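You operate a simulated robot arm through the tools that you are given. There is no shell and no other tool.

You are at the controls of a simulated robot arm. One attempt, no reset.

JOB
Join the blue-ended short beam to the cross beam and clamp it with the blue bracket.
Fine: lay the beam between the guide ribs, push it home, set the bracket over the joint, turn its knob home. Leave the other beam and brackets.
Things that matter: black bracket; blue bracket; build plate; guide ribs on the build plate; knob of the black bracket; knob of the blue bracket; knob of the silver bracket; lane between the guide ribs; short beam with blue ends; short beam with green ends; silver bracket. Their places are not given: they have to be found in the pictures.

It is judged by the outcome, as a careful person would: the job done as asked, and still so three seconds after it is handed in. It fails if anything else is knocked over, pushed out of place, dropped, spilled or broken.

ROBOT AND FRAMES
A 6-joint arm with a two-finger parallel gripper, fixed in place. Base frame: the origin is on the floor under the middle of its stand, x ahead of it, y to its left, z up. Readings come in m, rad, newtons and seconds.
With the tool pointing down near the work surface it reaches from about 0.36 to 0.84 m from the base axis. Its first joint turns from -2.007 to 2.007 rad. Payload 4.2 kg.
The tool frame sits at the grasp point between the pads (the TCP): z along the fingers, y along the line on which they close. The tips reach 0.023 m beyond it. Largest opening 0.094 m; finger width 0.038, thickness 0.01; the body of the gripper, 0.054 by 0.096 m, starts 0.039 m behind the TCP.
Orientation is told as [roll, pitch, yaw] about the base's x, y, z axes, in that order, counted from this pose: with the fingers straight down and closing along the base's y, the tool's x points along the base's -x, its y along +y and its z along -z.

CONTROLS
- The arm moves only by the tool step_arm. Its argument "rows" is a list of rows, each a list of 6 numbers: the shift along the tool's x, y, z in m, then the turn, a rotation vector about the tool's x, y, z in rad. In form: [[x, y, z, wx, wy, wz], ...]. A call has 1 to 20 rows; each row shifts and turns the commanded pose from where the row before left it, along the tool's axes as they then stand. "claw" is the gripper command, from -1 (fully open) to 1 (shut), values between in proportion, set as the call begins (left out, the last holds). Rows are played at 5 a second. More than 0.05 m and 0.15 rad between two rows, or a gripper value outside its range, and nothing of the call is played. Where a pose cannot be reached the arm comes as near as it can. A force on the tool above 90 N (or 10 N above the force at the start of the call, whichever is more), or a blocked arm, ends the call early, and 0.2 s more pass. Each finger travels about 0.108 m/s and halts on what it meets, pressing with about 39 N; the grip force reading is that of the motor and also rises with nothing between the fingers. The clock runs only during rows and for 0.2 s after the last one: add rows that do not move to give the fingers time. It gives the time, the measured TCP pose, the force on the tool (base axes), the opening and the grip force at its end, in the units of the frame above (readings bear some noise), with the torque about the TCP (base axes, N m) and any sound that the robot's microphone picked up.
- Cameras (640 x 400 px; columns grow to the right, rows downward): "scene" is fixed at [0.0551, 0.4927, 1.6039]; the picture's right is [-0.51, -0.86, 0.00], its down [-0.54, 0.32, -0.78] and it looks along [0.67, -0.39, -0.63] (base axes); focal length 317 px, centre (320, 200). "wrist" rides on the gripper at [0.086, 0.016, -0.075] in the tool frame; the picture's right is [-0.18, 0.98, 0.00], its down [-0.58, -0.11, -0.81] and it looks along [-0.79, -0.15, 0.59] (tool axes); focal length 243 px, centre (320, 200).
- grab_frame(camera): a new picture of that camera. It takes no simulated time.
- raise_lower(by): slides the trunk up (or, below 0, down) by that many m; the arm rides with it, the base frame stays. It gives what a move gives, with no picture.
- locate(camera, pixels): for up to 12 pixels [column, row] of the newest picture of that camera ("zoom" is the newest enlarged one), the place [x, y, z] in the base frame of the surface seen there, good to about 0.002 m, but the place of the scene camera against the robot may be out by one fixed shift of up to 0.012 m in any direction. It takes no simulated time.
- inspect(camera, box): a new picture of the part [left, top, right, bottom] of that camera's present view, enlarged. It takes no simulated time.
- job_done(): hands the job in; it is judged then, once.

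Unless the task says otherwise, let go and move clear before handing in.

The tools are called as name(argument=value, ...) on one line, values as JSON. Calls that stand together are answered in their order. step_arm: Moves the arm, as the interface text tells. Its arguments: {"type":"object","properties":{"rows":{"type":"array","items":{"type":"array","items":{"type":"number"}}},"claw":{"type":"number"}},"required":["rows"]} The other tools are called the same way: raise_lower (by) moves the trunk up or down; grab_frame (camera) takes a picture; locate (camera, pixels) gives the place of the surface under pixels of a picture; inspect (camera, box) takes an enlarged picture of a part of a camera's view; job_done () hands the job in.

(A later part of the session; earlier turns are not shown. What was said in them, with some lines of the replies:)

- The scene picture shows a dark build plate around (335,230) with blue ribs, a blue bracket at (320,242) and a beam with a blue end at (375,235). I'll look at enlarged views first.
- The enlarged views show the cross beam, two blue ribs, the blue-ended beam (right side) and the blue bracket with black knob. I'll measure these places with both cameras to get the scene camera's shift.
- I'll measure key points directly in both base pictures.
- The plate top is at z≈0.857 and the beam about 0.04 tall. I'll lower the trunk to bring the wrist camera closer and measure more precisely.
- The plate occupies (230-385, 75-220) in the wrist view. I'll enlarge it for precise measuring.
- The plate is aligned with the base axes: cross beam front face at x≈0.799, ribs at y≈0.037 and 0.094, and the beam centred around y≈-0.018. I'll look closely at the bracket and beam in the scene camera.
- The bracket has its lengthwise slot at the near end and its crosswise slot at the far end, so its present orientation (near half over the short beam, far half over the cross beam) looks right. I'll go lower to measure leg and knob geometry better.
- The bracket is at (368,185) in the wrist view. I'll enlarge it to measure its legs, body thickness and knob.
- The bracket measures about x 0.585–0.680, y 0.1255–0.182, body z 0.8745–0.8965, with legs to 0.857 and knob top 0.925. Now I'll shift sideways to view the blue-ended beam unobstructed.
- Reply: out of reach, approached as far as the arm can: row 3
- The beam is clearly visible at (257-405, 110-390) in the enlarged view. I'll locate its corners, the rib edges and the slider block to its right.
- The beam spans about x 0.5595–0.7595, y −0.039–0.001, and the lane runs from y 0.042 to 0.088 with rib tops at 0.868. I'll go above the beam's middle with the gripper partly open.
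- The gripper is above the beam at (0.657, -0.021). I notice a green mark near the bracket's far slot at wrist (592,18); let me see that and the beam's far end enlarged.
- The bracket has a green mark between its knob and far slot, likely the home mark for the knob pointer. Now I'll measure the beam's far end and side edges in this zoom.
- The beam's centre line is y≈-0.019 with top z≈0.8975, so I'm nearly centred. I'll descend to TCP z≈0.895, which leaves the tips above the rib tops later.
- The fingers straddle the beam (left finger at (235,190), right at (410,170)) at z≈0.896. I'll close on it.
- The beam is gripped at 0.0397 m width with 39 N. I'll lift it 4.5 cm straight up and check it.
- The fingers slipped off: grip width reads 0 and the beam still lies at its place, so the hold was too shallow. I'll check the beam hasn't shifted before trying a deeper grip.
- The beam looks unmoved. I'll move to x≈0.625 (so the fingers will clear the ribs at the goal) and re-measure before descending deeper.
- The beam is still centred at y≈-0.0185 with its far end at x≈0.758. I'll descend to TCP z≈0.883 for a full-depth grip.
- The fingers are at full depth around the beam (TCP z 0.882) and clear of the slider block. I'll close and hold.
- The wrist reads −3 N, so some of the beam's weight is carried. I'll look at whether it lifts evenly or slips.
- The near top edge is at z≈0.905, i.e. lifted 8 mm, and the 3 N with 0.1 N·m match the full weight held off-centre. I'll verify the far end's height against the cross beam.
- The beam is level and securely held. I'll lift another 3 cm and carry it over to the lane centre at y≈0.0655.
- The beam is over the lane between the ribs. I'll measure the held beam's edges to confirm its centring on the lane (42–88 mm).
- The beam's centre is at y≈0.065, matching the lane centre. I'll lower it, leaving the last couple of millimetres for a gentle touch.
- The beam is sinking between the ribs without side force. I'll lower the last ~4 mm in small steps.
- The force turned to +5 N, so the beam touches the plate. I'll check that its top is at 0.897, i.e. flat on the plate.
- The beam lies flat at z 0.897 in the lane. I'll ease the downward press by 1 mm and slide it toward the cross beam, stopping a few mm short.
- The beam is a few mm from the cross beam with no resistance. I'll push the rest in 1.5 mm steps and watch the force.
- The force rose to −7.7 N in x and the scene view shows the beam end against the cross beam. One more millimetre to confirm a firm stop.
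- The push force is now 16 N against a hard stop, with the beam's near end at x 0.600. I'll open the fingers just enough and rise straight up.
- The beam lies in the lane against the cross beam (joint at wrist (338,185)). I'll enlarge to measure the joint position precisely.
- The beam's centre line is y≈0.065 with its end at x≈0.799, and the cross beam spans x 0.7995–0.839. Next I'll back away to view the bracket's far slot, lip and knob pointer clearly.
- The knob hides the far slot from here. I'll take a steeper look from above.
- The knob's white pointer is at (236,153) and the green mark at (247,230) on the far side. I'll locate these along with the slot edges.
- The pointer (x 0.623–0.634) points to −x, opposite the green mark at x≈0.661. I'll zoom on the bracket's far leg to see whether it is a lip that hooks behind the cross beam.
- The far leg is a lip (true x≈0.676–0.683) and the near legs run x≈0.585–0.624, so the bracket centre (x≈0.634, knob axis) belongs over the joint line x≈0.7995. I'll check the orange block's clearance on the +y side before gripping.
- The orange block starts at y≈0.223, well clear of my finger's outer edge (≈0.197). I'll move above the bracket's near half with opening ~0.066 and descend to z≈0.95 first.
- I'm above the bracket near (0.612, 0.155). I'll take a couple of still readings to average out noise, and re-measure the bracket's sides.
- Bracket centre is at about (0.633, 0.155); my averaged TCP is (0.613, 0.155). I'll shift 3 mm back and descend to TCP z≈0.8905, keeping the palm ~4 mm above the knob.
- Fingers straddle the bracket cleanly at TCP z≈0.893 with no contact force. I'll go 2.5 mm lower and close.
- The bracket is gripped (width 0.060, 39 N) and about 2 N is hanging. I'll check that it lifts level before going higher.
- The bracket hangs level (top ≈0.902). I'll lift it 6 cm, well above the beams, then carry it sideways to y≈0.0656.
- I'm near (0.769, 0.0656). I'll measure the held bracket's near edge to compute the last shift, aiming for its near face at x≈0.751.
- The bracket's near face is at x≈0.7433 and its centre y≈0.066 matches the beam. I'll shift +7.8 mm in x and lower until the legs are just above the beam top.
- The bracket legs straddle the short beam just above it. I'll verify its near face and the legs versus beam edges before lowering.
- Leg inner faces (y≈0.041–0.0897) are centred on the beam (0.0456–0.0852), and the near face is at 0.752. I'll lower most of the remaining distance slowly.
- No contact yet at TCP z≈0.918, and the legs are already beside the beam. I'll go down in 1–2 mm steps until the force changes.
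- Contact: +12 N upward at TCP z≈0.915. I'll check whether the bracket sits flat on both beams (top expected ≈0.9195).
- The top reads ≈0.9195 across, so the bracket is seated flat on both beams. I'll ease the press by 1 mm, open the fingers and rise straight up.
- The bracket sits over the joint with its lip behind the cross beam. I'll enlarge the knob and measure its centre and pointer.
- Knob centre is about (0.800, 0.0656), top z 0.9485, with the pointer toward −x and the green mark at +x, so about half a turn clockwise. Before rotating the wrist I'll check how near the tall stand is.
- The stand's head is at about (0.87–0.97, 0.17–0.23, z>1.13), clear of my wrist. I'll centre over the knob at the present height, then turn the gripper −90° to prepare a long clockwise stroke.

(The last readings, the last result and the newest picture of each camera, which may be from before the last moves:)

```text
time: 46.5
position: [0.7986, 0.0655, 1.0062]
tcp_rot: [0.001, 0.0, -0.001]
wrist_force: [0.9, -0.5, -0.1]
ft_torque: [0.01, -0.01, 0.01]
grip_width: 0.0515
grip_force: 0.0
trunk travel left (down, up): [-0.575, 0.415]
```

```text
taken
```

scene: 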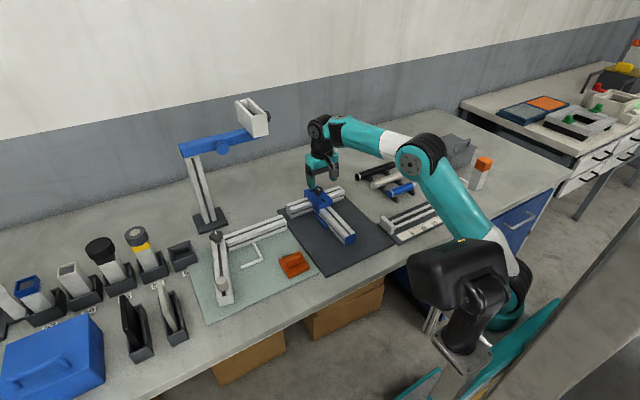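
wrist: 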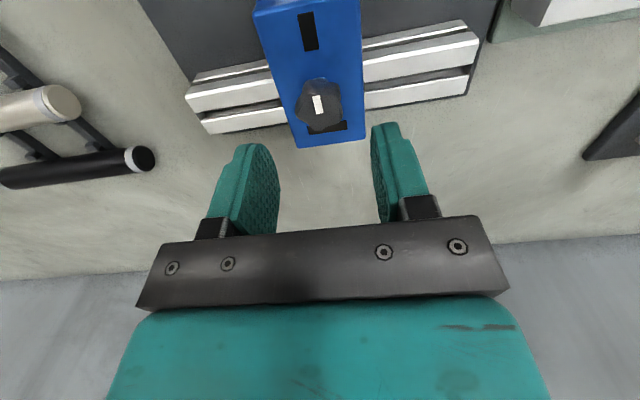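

I'm at (0.8006, 0.0655). I'll measure the knob once more from this pose for its exact centre.

inspect(camera="wrist", box=[280, 60, 360, 140])

```text
5.00 times, centred on (320, 100) of wrist
```

zoom: 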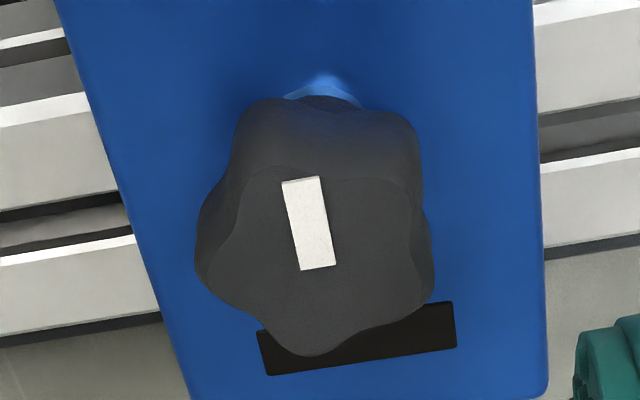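

locate(camera="zoom", pixels=[[202, 265], [430, 265], [310, 350], [300, 182], [318, 265], [240, 110], [410, 130], [212, 290], [425, 290], [320, 172], [310, 225], [250, 180]])

```text
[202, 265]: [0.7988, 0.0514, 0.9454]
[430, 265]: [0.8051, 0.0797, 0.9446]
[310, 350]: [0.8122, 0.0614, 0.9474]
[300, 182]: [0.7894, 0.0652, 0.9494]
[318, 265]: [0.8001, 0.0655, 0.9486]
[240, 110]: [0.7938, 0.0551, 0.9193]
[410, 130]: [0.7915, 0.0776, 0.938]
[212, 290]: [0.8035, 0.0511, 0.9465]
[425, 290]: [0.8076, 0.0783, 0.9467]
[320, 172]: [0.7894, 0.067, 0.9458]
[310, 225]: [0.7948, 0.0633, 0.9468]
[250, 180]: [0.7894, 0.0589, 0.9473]
```

Knob axis confirmed at (0.800, 0.0655). I'll turn the gripper −90° in place at this safe height.

step_arm(rows=[[0, 0, 0, 0, 0, -0.1428], [0, 0, 0, 0, 0, -0.1428], [0, 0, 0, 0, 0, -0.1428], [0, 0, 0, 0, 0, -0.1428], [0, 0, 0, 0, 0, -0.1428], [0, 0, 0, 0, 0, -0.1428], [0, 0, 0, 0, 0, -0.1428], [0, 0, 0, 0, 0, -0.1428], [0, 0, 0, 0, 0, -0.1428], [0, 0, 0, 0, 0, -0.1428], [0, 0, 0, 0, 0, -0.1428], [0, 0, 0, 0, 0, 0], [0, 0, 0, 0, 0, 0]])

step_arm(rows=[[0, 0, 0, 0, 0, 0]])

grab_frame(camera="wrist")

grab_frame(camera="scene")

```text
time: 49.3
position: [0.8007, 0.0663, 1.0026]
tcp_rot: [0.0, 0.001, 1.571]
wrist_force: [0.1, 0.2, -0.5]
ft_torque: [-0.01, -0.02, -0.04]
grip_width: 0.0515
grip_force: 0.0
trunk travel left (down, up): [-0.575, 0.415]
```

```text
time: 49.7
position: [0.8008, 0.0663, 1.0039]
tcp_rot: [0.0, -0.001, 1.571]
wrist_force: [-0.1, 0.3, -0.5]
ft_torque: [-0.04, 0.02, -0.02]
grip_width: 0.0517
grip_force: 0.2
trunk travel left (down, up): [-0.575, 0.415]
```

```text
taken
```

wrist: 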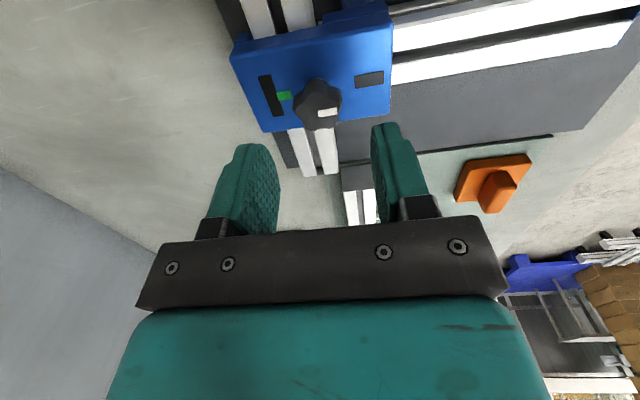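

```text
taken
```

scene: 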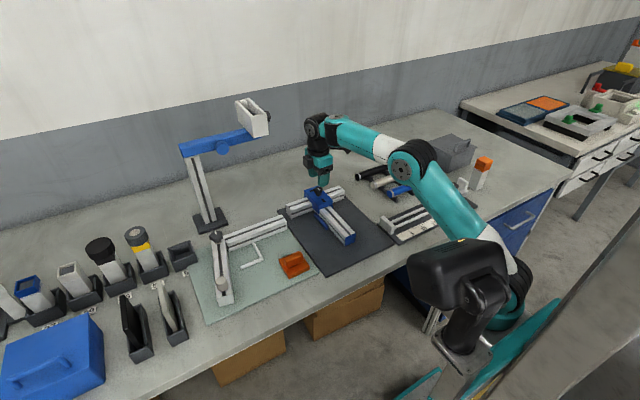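

The gripper is turned to yaw 1.571, and the green mark is now visible at (284,96) next to the knob at (318,100). I'll zoom in on it.

inspect(camera="wrist", box=[230, 50, 400, 150])

```text
3.76 times, centred on (315, 100) of wrist
```

zoom: 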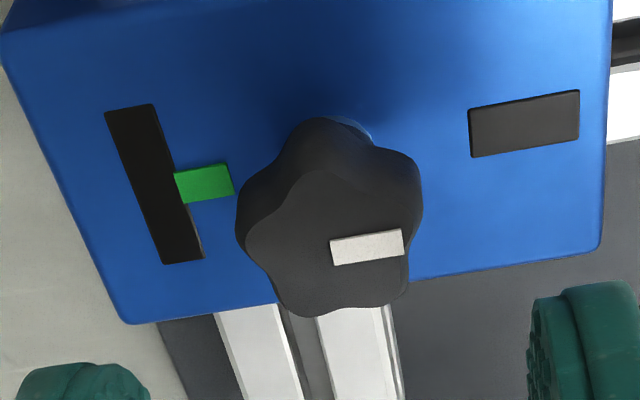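

Confirmed: pointer toward −x, green home mark at +x. I'll descend around the knob to TCP z≈0.946 first.

step_arm(rows=[[0, 0, 0.03, 0, 0, 0], [0, 0, 0.02, 0, 0, 0], [0, 0, 0.008, 0, 0, 0], [0, 0, 0, 0, 0, 0]])

step_arm(rows=[[0, 0, 0, 0, 0, 0]])

grab_frame(camera="wrist")

inspect(camera="scene", box=[295, 160, 365, 220])

```text
time: 50.7
position: [0.8001, 0.0651, 0.9459]
tcp_rot: [-0.003, -0.001, 1.572]
wrist_force: [-0.1, -0.1, -0.2]
ft_torque: [0.02, -0.02, 0.02]
grip_width: 0.0518
grip_force: 0.0
trunk travel left (down, up): [-0.575, 0.415]
```

```text
time: 51.1
position: [0.7998, 0.0643, 0.9466]
tcp_rot: [0.001, 0.0, 1.569]
wrist_force: [0.2, -0.1, -0.9]
ft_torque: [0.01, 0.02, 0.0]
grip_width: 0.0516
grip_force: 0.0
trunk travel left (down, up): [-0.575, 0.415]
```

```text
taken
```

wrist: 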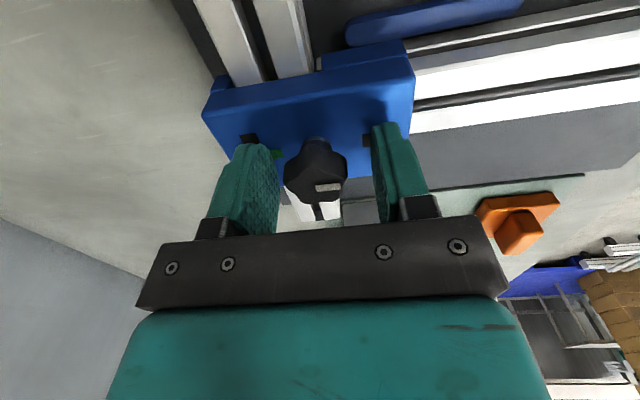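

```text
6.67 times, centred on (330, 190) of scene
```

zoom: 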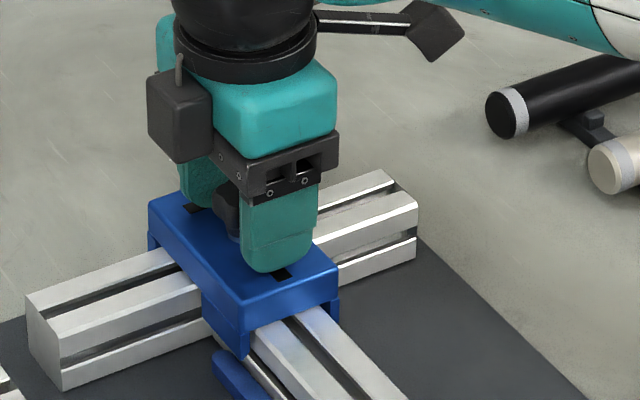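

Fingers straddle the knob (wrist (245,190) and (395,170)) with no contact. I'll go 2 mm lower and close on the knob.

step_arm(rows=[[0, 0, 0.001, 0, 0, 0], [0, 0, 0.001, 0, 0, 0], [0, 0, 0, 0, 0, 0]])

step_arm(rows=[[0, 0, 0, 0, 0, 0], [0, 0, 0, 0, 0, 0], [0, 0, 0, 0, 0, 0]], claw=1)

grab_frame(camera="wrist")

```text
time: 51.9
position: [0.8009, 0.0651, 0.9448]
tcp_rot: [0.001, 0.0, 1.57]
wrist_force: [0.1, 0.1, 0.3]
ft_torque: [-0.02, -0.03, -0.03]
grip_width: 0.0517
grip_force: 0.1
trunk travel left (down, up): [-0.575, 0.415]
```

```text
time: 52.7
position: [0.7989, 0.0653, 0.9446]
tcp_rot: [-0.001, -0.001, 1.571]
wrist_force: [1.3, -0.5, 0.2]
ft_torque: [0.02, -0.05, 0.01]
grip_width: 0.0287
grip_force: 39.4
trunk travel left (down, up): [-0.575, 0.415]
```

```text
taken
```

wrist: 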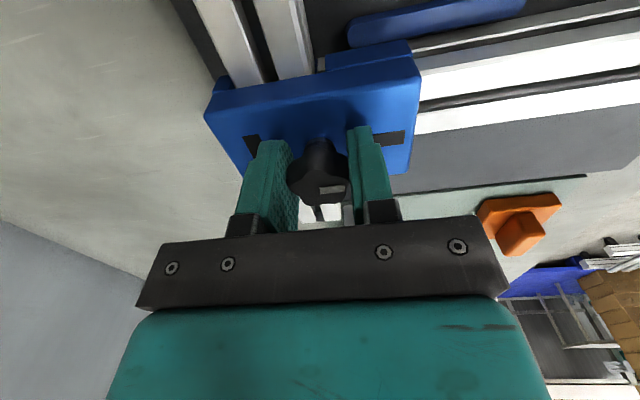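

The knob is gripped at width 0.0287. I'll turn clockwise a small amount (0.3 rad) and read the torque.

step_arm(rows=[[0, 0, 0, 0, 0, 0.1], [0, 0, 0, 0, 0, 0.1], [0, 0, 0, 0, 0, 0.1], [0, 0, 0, 0, 0, 0]])

grab_frame(camera="wrist")

inspect(camera="wrist", box=[200, 60, 440, 230])

```text
time: 53.7
position: [0.8001, 0.0655, 0.9439]
tcp_rot: [-0.001, 0.001, 1.27]
wrist_force: [0.1, 1.9, 0.8]
ft_torque: [0.03, 0.01, -0.02]
grip_width: 0.0288
grip_force: 38.7
trunk travel left (down, up): [-0.575, 0.415]
```

```text
taken
```

wrist: 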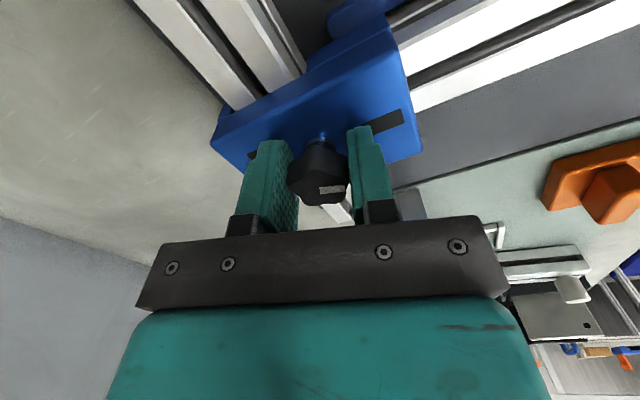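

```text
2.35 times, centred on (320, 145) of wrist
```

zoom: 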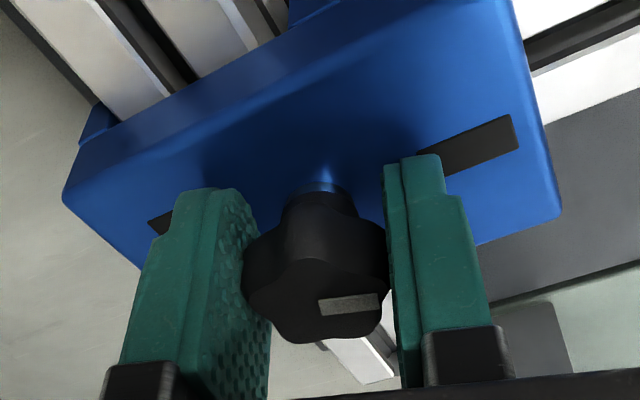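

The knob turns with the gripper at negligible torque. I'll continue clockwise in larger chunks while watching the torque and any sound.

step_arm(rows=[[0, 0, 0, 0, 0, 0.12], [0, 0, 0, 0, 0, 0.12], [0, 0, 0, 0, 0, 0.12], [0, 0, 0, 0, 0, 0.12], [0, 0, 0, 0, 0, 0.12], [0, 0, 0, 0, 0, 0]])

step_arm(rows=[[0, 0, 0, 0, 0, 0.12], [0, 0, 0, 0, 0, 0.12], [0, 0, 0, 0, 0, 0.12], [0, 0, 0, 0, 0, 0.12], [0, 0, 0, 0, 0, 0.12], [0, 0, 0, 0, 0, 0]])

grab_frame(camera="wrist")

inspect(camera="scene", box=[295, 150, 365, 220])

```text
time: 55.1
position: [0.7998, 0.0638, 0.944]
tcp_rot: [-0.001, 0.0, 0.669]
wrist_force: [-1.7, 2.9, 4.9]
ft_torque: [0.18, 0.13, 0.03]
grip_width: 0.029
grip_force: 39.6
trunk travel left (down, up): [-0.575, 0.415]
```

```text
time: 56.5
position: [0.8011, 0.0645, 0.9443]
tcp_rot: [-0.001, 0.0, 0.067]
wrist_force: [-0.3, -0.1, 0.1]
ft_torque: [0.01, -0.08, 0.02]
grip_width: 0.0288
grip_force: 39.0
trunk travel left (down, up): [-0.575, 0.415]
```

```text
taken
```

wrist: 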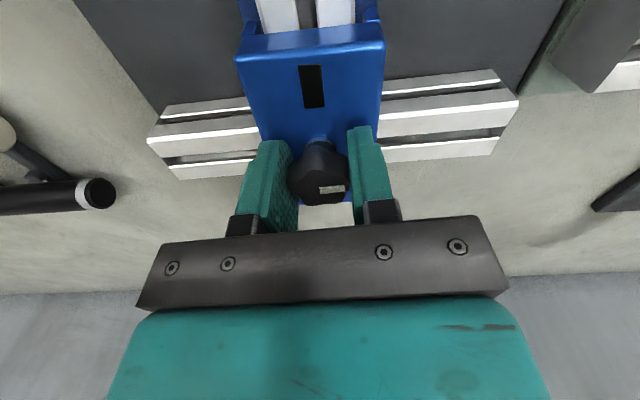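

```text
5.71 times, centred on (330, 185) of scene
```

zoom: 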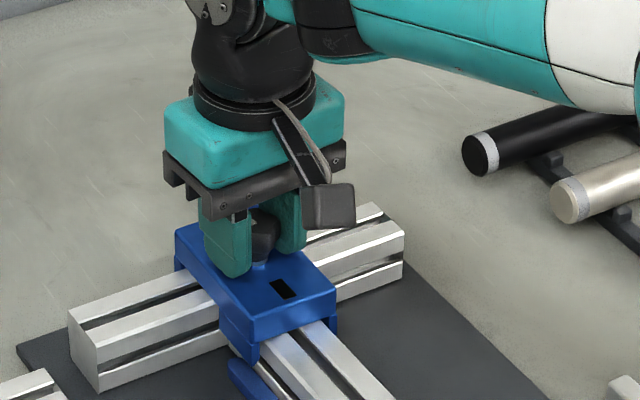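

Half done: the pointer at wrist (330,190) now points to +y and torque stays low. I'll continue clockwise another 1.2 rad.

step_arm(rows=[[0, 0, 0, 0, 0, 0.12], [0, 0, 0, 0, 0, 0.12], [0, 0, 0, 0, 0, 0.12], [0, 0, 0, 0, 0, 0.12], [0, 0, 0, 0, 0, 0.12], [0, 0, 0, 0, 0, 0]])

step_arm(rows=[[0, 0, 0, 0, 0, 0.12], [0, 0, 0, 0, 0, 0.12], [0, 0, 0, 0, 0, 0.12], [0, 0, 0, 0, 0, 0.12], [0, 0, 0, 0, 0, 0.12], [0, 0, 0, 0, 0, 0]])

grab_frame(camera="wrist")

inspect(camera="scene", box=[295, 150, 365, 220])

```text
time: 57.9
position: [0.7994, 0.0667, 0.943]
tcp_rot: [-0.001, 0.0, -0.533]
wrist_force: [1.3, 0.0, 1.3]
ft_torque: [-0.06, 0.1, -0.01]
grip_width: 0.0287
grip_force: 38.9
trunk travel left (down, up): [-0.575, 0.415]
```

```text
time: 59.3
position: [0.8011, 0.065, 0.9441]
tcp_rot: [-0.001, -0.001, -1.132]
wrist_force: [-1.4, -0.8, -0.9]
ft_torque: [-0.01, -0.04, -0.01]
grip_width: 0.0287
grip_force: 39.5
trunk travel left (down, up): [-0.575, 0.415]
```

```text
taken
```

wrist: 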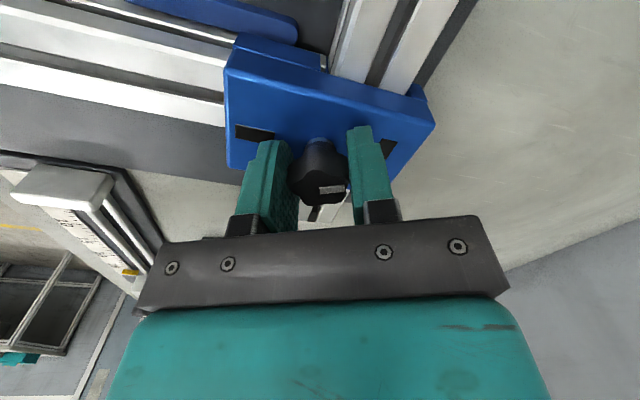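

```text
5.71 times, centred on (330, 185) of scene
```

zoom: 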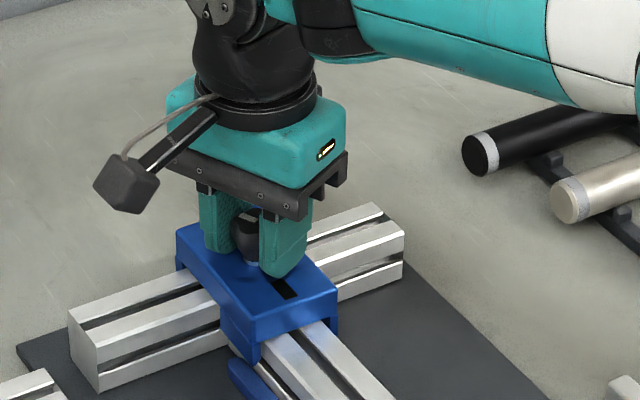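

Turned 2.70 rad so far with no resistance, pointer approaching the green mark. I'll turn the last 0.44 rad slowly, watching for a stop.

step_arm(rows=[[0, 0, 0, 0, 0, 0.08], [0, 0, 0, 0, 0, 0.08], [0, 0, 0, 0, 0, 0.08], [0, 0, 0, 0, 0, 0.08], [0, 0, 0, 0, 0, 0]])

step_arm(rows=[[0, 0, 0, 0, 0, 0.06], [0, 0, 0, 0, 0, 0.06], [0, 0, 0, 0, 0, 0]])

grab_frame(camera="wrist")

inspect(camera="wrist", box=[200, 60, 440, 230])

```text
time: 60.5
position: [0.7997, 0.0658, 0.9441]
tcp_rot: [0.0, 0.001, -1.452]
wrist_force: [-1.2, 0.8, 1.8]
ft_torque: [0.02, 0.15, -0.02]
grip_width: 0.0287
grip_force: 38.9
trunk travel left (down, up): [-0.575, 0.415]
```

```text
time: 61.3
position: [0.8, 0.0653, 0.9438]
tcp_rot: [0.0, 0.001, -1.573]
wrist_force: [-1.7, 0.1, 0.2]
ft_torque: [-0.01, -0.14, 0.0]
grip_width: 0.0289
grip_force: 39.1
trunk travel left (down, up): [-0.575, 0.415]
```

```text
taken
```

wrist: 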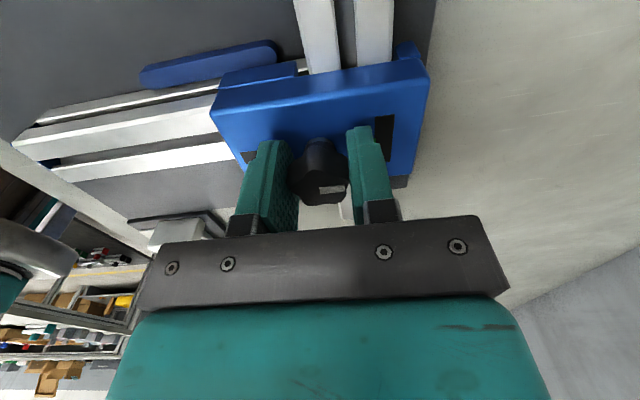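

```text
2.35 times, centred on (320, 145) of wrist
```

zoom: 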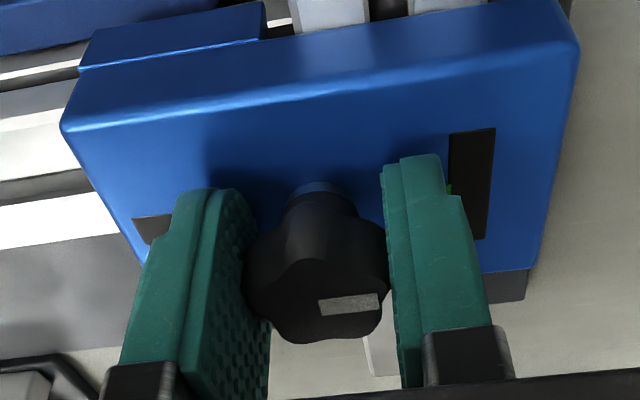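

I've turned π in all (yaw −1.573) with no stop felt; the pointer should be at the green mark. I'll open, rise and look at the alignment.

step_arm(rows=[[0, 0, 0, 0, 0, 0], [0, 0, 0, 0, 0, 0], [0, 0, 0, 0, 0, 0]], claw=-0.1)

step_arm(rows=[[0, 0, -0.01, 0, 0, 0], [0, 0, -0.02, 0, 0, 0], [0, 0, -0.03, 0, 0, 0], [0, 0, 0, 0, 0, 0]])

grab_frame(camera="wrist")

inspect(camera="wrist", box=[230, 50, 410, 160])

```text
time: 62.1
position: [0.8007, 0.0646, 0.9447]
tcp_rot: [0.001, 0.0, -1.572]
wrist_force: [0.5, 0.3, 0.5]
ft_torque: [0.0, 0.02, -0.04]
grip_width: 0.0519
grip_force: 0.0
trunk travel left (down, up): [-0.575, 0.415]
```

```text
time: 63.1
position: [0.7998, 0.0669, 1.0049]
tcp_rot: [0.0, 0.0, -1.571]
wrist_force: [-1.4, 0.5, -1.2]
ft_torque: [0.0, -0.01, 0.02]
grip_width: 0.0515
grip_force: 0.0
trunk travel left (down, up): [-0.575, 0.415]
```

```text
taken
```

wrist: 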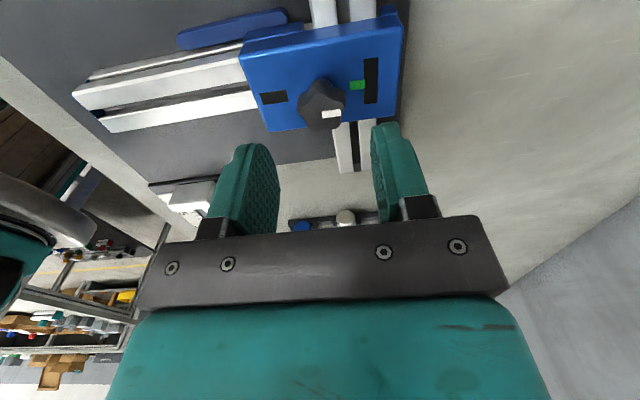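

```text
3.56 times, centred on (320, 105) of wrist
```

zoom: 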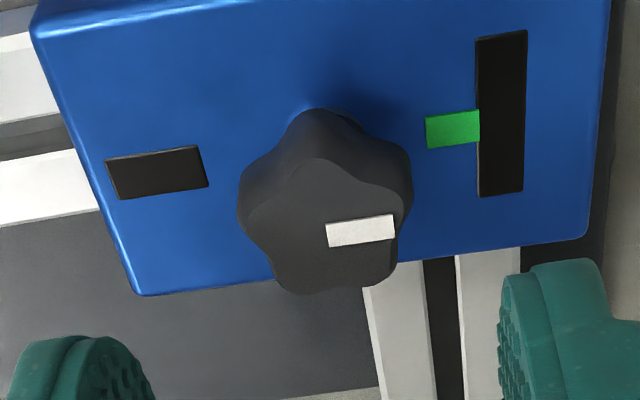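

The white pointer (328–393, 232) now points along the green mark's direction. I'll measure both to get the remaining angle.

locate(camera="zoom", pixels=[[330, 236], [392, 228], [329, 227], [395, 238], [430, 133], [477, 126], [428, 118], [478, 140], [242, 230], [410, 220], [320, 290], [320, 165]])

```text
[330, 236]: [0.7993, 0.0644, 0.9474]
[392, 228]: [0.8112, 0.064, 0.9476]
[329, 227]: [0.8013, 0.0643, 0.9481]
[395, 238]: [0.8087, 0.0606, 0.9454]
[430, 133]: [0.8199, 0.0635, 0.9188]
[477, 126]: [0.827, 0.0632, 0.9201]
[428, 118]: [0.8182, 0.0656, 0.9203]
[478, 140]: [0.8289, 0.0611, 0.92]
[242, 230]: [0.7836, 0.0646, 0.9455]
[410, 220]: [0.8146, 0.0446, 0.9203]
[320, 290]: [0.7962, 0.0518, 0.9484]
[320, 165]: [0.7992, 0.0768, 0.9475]
```

Pointer and green mark lie on the same line (y≈0.064) within a couple of degrees. To make sure it is truly home, I'll regrip and feel for the stop with a slight further turn.

step_arm(rows=[[0, 0, 0.03, 0, 0, 0], [0, 0, 0.02, 0, 0, 0], [0, 0, 0.01, 0, 0, 0], [0, 0, 0, 0, 0, 0]])

step_arm(rows=[[0, 0, 0, 0, 0, 0], [0, 0, 0, 0, 0, 0], [0, 0, 0, 0, 0, 0]], claw=1)

step_arm(rows=[[0, 0, 0, 0, 0, 0.04], [0, 0, 0, 0, 0, 0.04], [0, 0, 0, 0, 0, 0]])

```text
time: 64.1
position: [0.8005, 0.0674, 0.9424]
tcp_rot: [0.0, 0.001, -1.57]
wrist_force: [-0.2, 0.2, 2.3]
ft_torque: [-0.02, 0.07, 0.0]
grip_width: 0.0516
grip_force: 0.1
trunk travel left (down, up): [-0.575, 0.415]
```

```text
time: 64.9
position: [0.8003, 0.0667, 0.9436]
tcp_rot: [0.0, -0.001, -1.57]
wrist_force: [-8.6, 0.0, 3.7]
ft_torque: [-0.03, 0.28, 0.01]
grip_width: 0.029
grip_force: 39.2
trunk travel left (down, up): [-0.575, 0.415]
```

```text
time: 65.7
position: [0.8006, 0.0659, 0.9434]
tcp_rot: [0.002, -0.001, -1.65]
wrist_force: [-6.8, -1.1, 1.7]
ft_torque: [-0.1, 0.23, 0.15]
grip_width: 0.029
grip_force: 39.2
trunk travel left (down, up): [-0.575, 0.415]
```

A torque of 0.15 N·m now appears about z and the knob resists sideways force, unlike before, which suggests it is clamped. I'll check whether the knob moved with the fingers.

inspect(camera="wrist", box=[200, 60, 440, 230])

step_arm(rows=[[0, 0, 0, 0, 0, 0.04], [0, 0, 0, 0, 0, 0]])

inspect(camera="wrist", box=[200, 60, 440, 230])

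```text
2.35 times, centred on (320, 145) of wrist
```

zoom: 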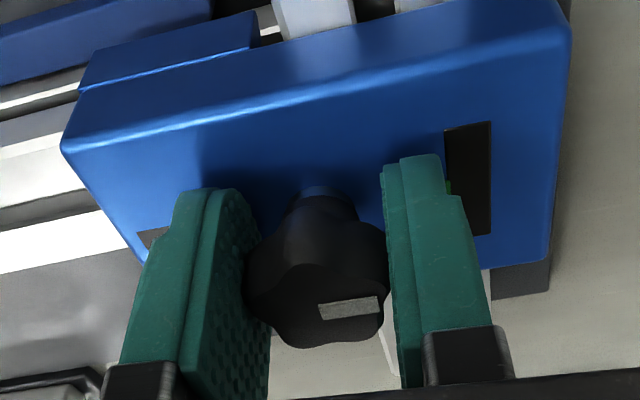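

```text
time: 66.3
position: [0.7997, 0.0645, 0.943]
tcp_rot: [-0.001, 0.001, -1.691]
wrist_force: [-5.1, -1.0, 2.4]
ft_torque: [-0.02, 0.25, 0.15]
grip_width: 0.0287
grip_force: 39.3
trunk travel left (down, up): [-0.575, 0.415]
```

```text
2.35 times, centred on (320, 145) of wrist
```

zoom: 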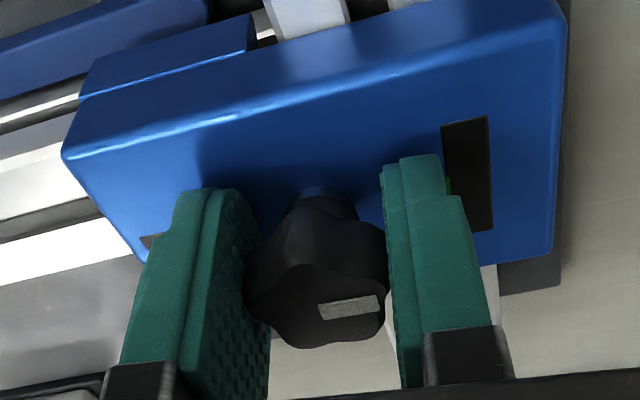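

inspect(camera="wrist", box=[285, 140, 365, 220])

```text
5.00 times, centred on (325, 180) of wrist
```

zoom: 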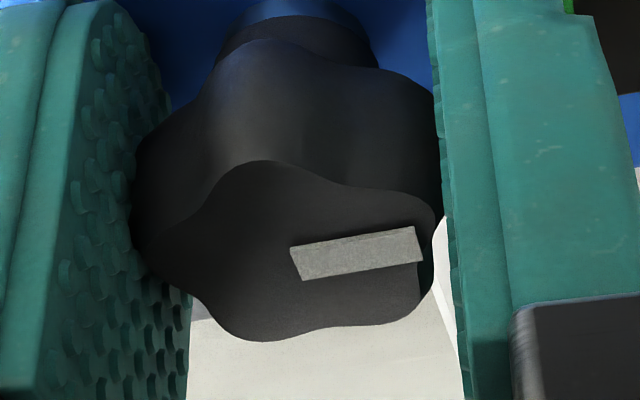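

locate(camera="zoom", pixels=[[297, 265], [415, 245], [293, 250], [416, 232], [304, 275], [420, 258], [355, 255], [240, 240]])

```text
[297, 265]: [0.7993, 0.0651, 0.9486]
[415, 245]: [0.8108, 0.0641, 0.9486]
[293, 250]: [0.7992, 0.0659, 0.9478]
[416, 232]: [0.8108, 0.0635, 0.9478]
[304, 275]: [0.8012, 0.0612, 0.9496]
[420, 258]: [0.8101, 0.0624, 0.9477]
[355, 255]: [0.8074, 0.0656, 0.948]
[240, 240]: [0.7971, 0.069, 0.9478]
```

The pointer reads roughly 0 to −7° from the green mark line; torque is 0.15 N·m. I'll probe another 0.06 rad to distinguish friction from a stop.

step_arm(rows=[[0, 0, 0, 0, 0, 0.06], [0, 0, 0, 0, 0, 0]])

inspect(camera="wrist", box=[285, 140, 365, 220])

```text
time: 66.9
position: [0.8021, 0.0655, 0.9436]
tcp_rot: [-0.001, 0.001, -1.752]
wrist_force: [-1.9, -1.3, 0.3]
ft_torque: [0.02, -0.02, 0.1]
grip_width: 0.0288
grip_force: 39.1
trunk travel left (down, up): [-0.575, 0.415]
```

```text
5.00 times, centred on (325, 180) of wrist
```

zoom: 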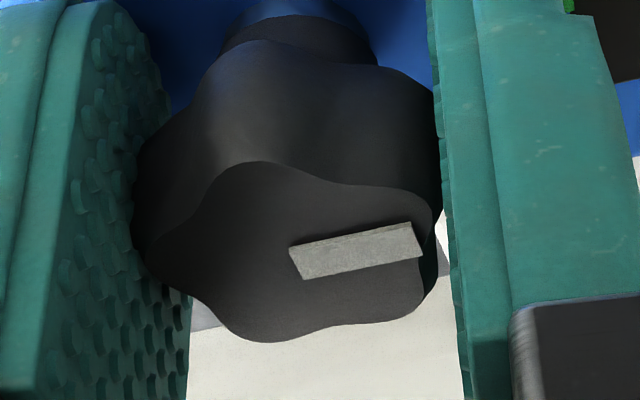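

locate(camera="zoom", pixels=[[296, 263], [415, 243], [300, 255], [405, 235], [308, 272], [415, 252], [350, 253], [380, 247], [325, 258], [400, 243], [312, 260], [390, 240]])

```text
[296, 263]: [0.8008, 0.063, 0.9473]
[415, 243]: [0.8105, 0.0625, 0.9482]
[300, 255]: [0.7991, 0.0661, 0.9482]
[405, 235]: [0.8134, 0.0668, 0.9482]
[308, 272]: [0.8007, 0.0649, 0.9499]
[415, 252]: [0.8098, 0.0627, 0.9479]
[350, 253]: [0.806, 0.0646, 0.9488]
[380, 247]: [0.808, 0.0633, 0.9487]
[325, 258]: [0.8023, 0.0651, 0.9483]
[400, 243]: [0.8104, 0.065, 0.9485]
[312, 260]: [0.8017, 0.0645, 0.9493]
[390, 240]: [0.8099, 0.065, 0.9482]
```

The pointer still lies along +x (≈−2°) although the gripper turned 0.18 rad further, so the knob is against its stop at the green mark. I'll open, rise and verify everything.

step_arm(rows=[[0, 0, 0, 0, 0, 0], [0, 0, 0, 0, 0, 0], [0, 0, 0, 0, 0, 0]], claw=-0.1)

step_arm(rows=[[0, 0, -0.01, 0, 0, 0], [0, 0, -0.02, 0, 0, 0], [0, 0, -0.03, 0, 0, 0], [0, 0, 0, 0, 0, 0.1], [0, 0, 0, 0, 0, 0.08], [0, 0, 0, 0, 0, 0]])

inspect(camera="wrist", box=[230, 50, 410, 160])

inspect(camera="scene", box=[285, 160, 385, 250])

```text
time: 67.7
position: [0.8008, 0.0651, 0.9438]
tcp_rot: [0.0, 0.001, -1.751]
wrist_force: [-0.5, -0.3, -0.4]
ft_torque: [-0.03, 0.04, -0.02]
grip_width: 0.0518
grip_force: 0.0
trunk travel left (down, up): [-0.575, 0.415]
```

```text
time: 69.1
position: [0.7999, 0.0653, 1.0045]
tcp_rot: [0.0, -0.001, -1.932]
wrist_force: [-0.3, -0.4, -0.6]
ft_torque: [0.01, 0.0, 0.02]
grip_width: 0.0517
grip_force: 0.1
trunk travel left (down, up): [-0.575, 0.415]
```

```text
3.56 times, centred on (320, 105) of wrist
```

zoom: 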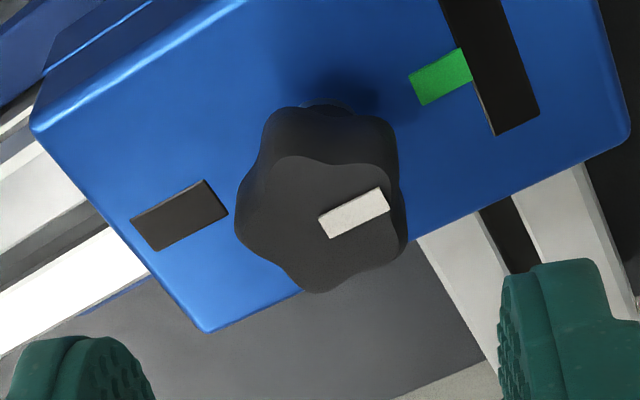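

```text
4.44 times, centred on (335, 205) of scene
```

zoom: 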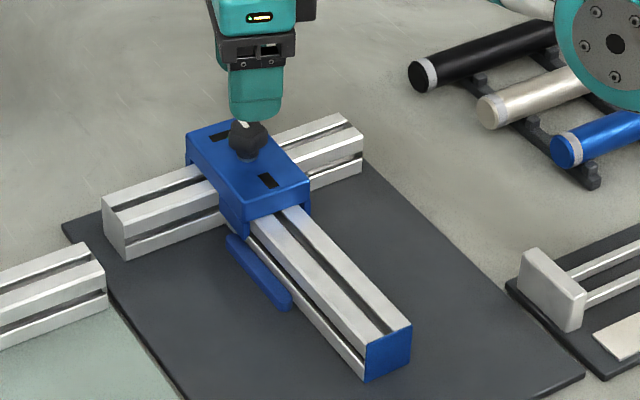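

Pointer and green mark are parallel and in line, so the knob is home. I'll rotate the gripper back to its original yaw here (away from the tall stand) before retreating.

step_arm(rows=[[0, 0, 0, 0, 0, -0.1486], [0, 0, 0, 0, 0, -0.1486], [0, 0, 0, 0, 0, -0.1486], [0, 0, 0, 0, 0, -0.1486], [0, 0, 0, 0, 0, -0.1486], [0, 0, 0, 0, 0, -0.1486], [0, 0, 0, 0, 0, -0.1486], [0, 0, 0, 0, 0, -0.1486], [0, 0, 0, 0, 0, -0.1486], [0, 0, 0, 0, 0, -0.1486], [0, 0, 0, 0, 0, -0.1486], [0, 0, 0, 0, 0, -0.1486], [0, 0, 0, 0, 0, -0.1486], [0, 0, 0, 0, 0, 0]])

step_arm(rows=[[0.04, 0, -0.02, 0, 0, 0], [0.04, 0, -0.02, 0, 0, 0], [0.04, 0, -0.02, 0, 0, 0], [0.04, 0, 0, 0, 0, 0], [0.03, 0, 0, 0, 0, 0], [0, 0, 0, 0, 0, 0]])

grab_frame(camera="wrist")

grab_frame(camera="scene")

```text
time: 72.1
position: [0.8005, 0.0649, 1.0039]
tcp_rot: [-0.001, 0.002, 0.002]
wrist_force: [-0.1, 0.8, -0.2]
ft_torque: [-0.04, -0.02, 0.02]
grip_width: 0.0516
grip_force: 0.0
trunk travel left (down, up): [-0.575, 0.415]
```

```text
time: 73.5
position: [0.6112, 0.0639, 1.0644]
tcp_rot: [-0.001, 0.0, 0.0]
wrist_force: [0.3, 0.4, 1.2]
ft_torque: [-0.01, 0.0, 0.01]
grip_width: 0.0516
grip_force: 0.0
trunk travel left (down, up): [-0.575, 0.415]
```

```text
taken
```

wrist: 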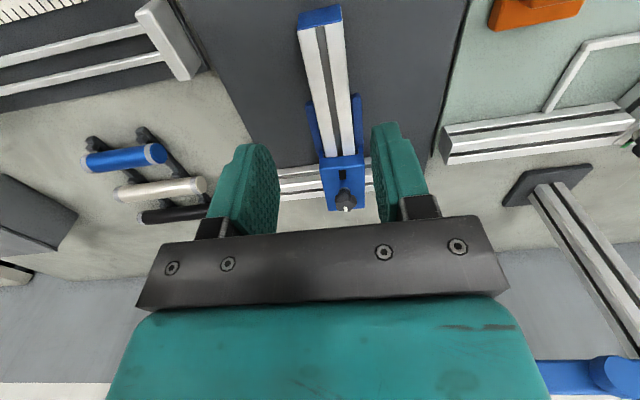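

```text
taken
```

scene: 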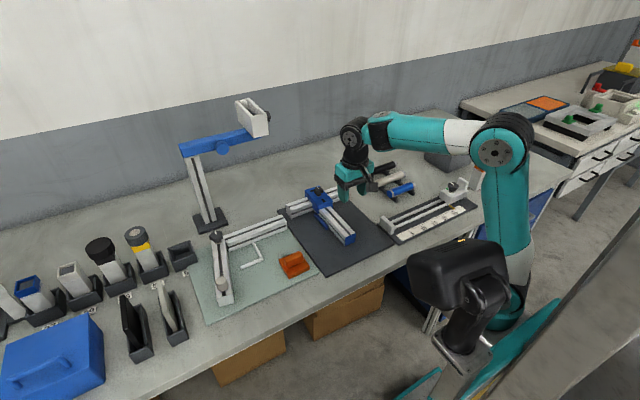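

The arm is clear and the assembly is visible. I'll verify the final beam and bracket positions in an enlarged wrist view.

inspect(camera="wrist", box=[270, 0, 400, 220])

locate(camera="wrist", pixels=[[300, 27], [341, 20], [320, 24], [322, 158], [363, 154], [333, 158], [329, 208], [367, 204], [345, 190], [347, 207], [335, 110], [324, 110]])

```text
1.82 times, centred on (335, 110) of wrist
```

zoom: 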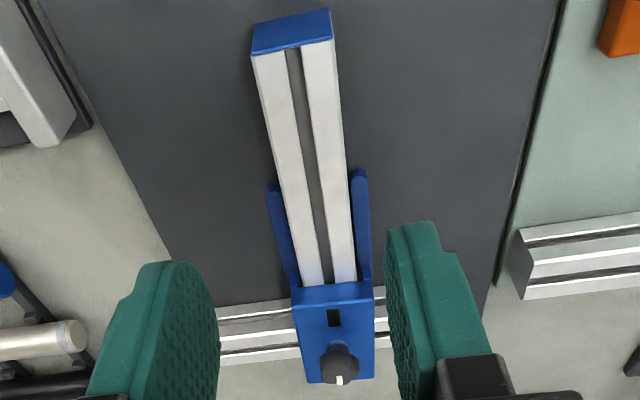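

```text
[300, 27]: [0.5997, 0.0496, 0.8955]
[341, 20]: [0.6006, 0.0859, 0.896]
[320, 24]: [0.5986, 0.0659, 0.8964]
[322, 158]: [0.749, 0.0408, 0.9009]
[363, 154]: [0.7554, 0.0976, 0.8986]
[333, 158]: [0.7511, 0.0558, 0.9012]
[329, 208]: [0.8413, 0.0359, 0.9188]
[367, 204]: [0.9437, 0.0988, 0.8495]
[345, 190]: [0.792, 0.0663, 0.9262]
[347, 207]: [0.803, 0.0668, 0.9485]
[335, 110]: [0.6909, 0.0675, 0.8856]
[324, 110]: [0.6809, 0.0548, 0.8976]
```

The beam's near end is still at x≈0.600 (flush with the cross beam), it lies between the ribs, the bracket sits over the joint and the knob points at its green mark. The arm is clear, so I'm handing in the job.

job_done()

```text
The job is handed in.
```

The job is handed in. The blue-ended beam lies between the guide ribs, pushed against the cross beam, and the blue bracket is clamped over the joint.

- **Beam:** I pushed it home until it met a firm stop at about 16 N. Its near end still read x ≈ 0.600 at the last check, the same as when it was pushed home. The bracket hides the joint itself, so I could not see the contact line at the end.
- **Bracket:** it went down flat on both beams, with its lip behind the cross beam. It sits about 1 mm past centre over the joint line.
- **Knob:** I turned it half a turn clockwise until its pointer lined up with the green mark. A slight further turn met resistance and the pointer stayed on the mark, so I judged it to be at its stop.

My first grip on the beam was too shallow and slipped off when I lifted. The beam had not moved or dropped when I re-measured it, and a deeper grip held.

I did not touch the other beam or the other brackets. The arm was clear of everything when I handed in.
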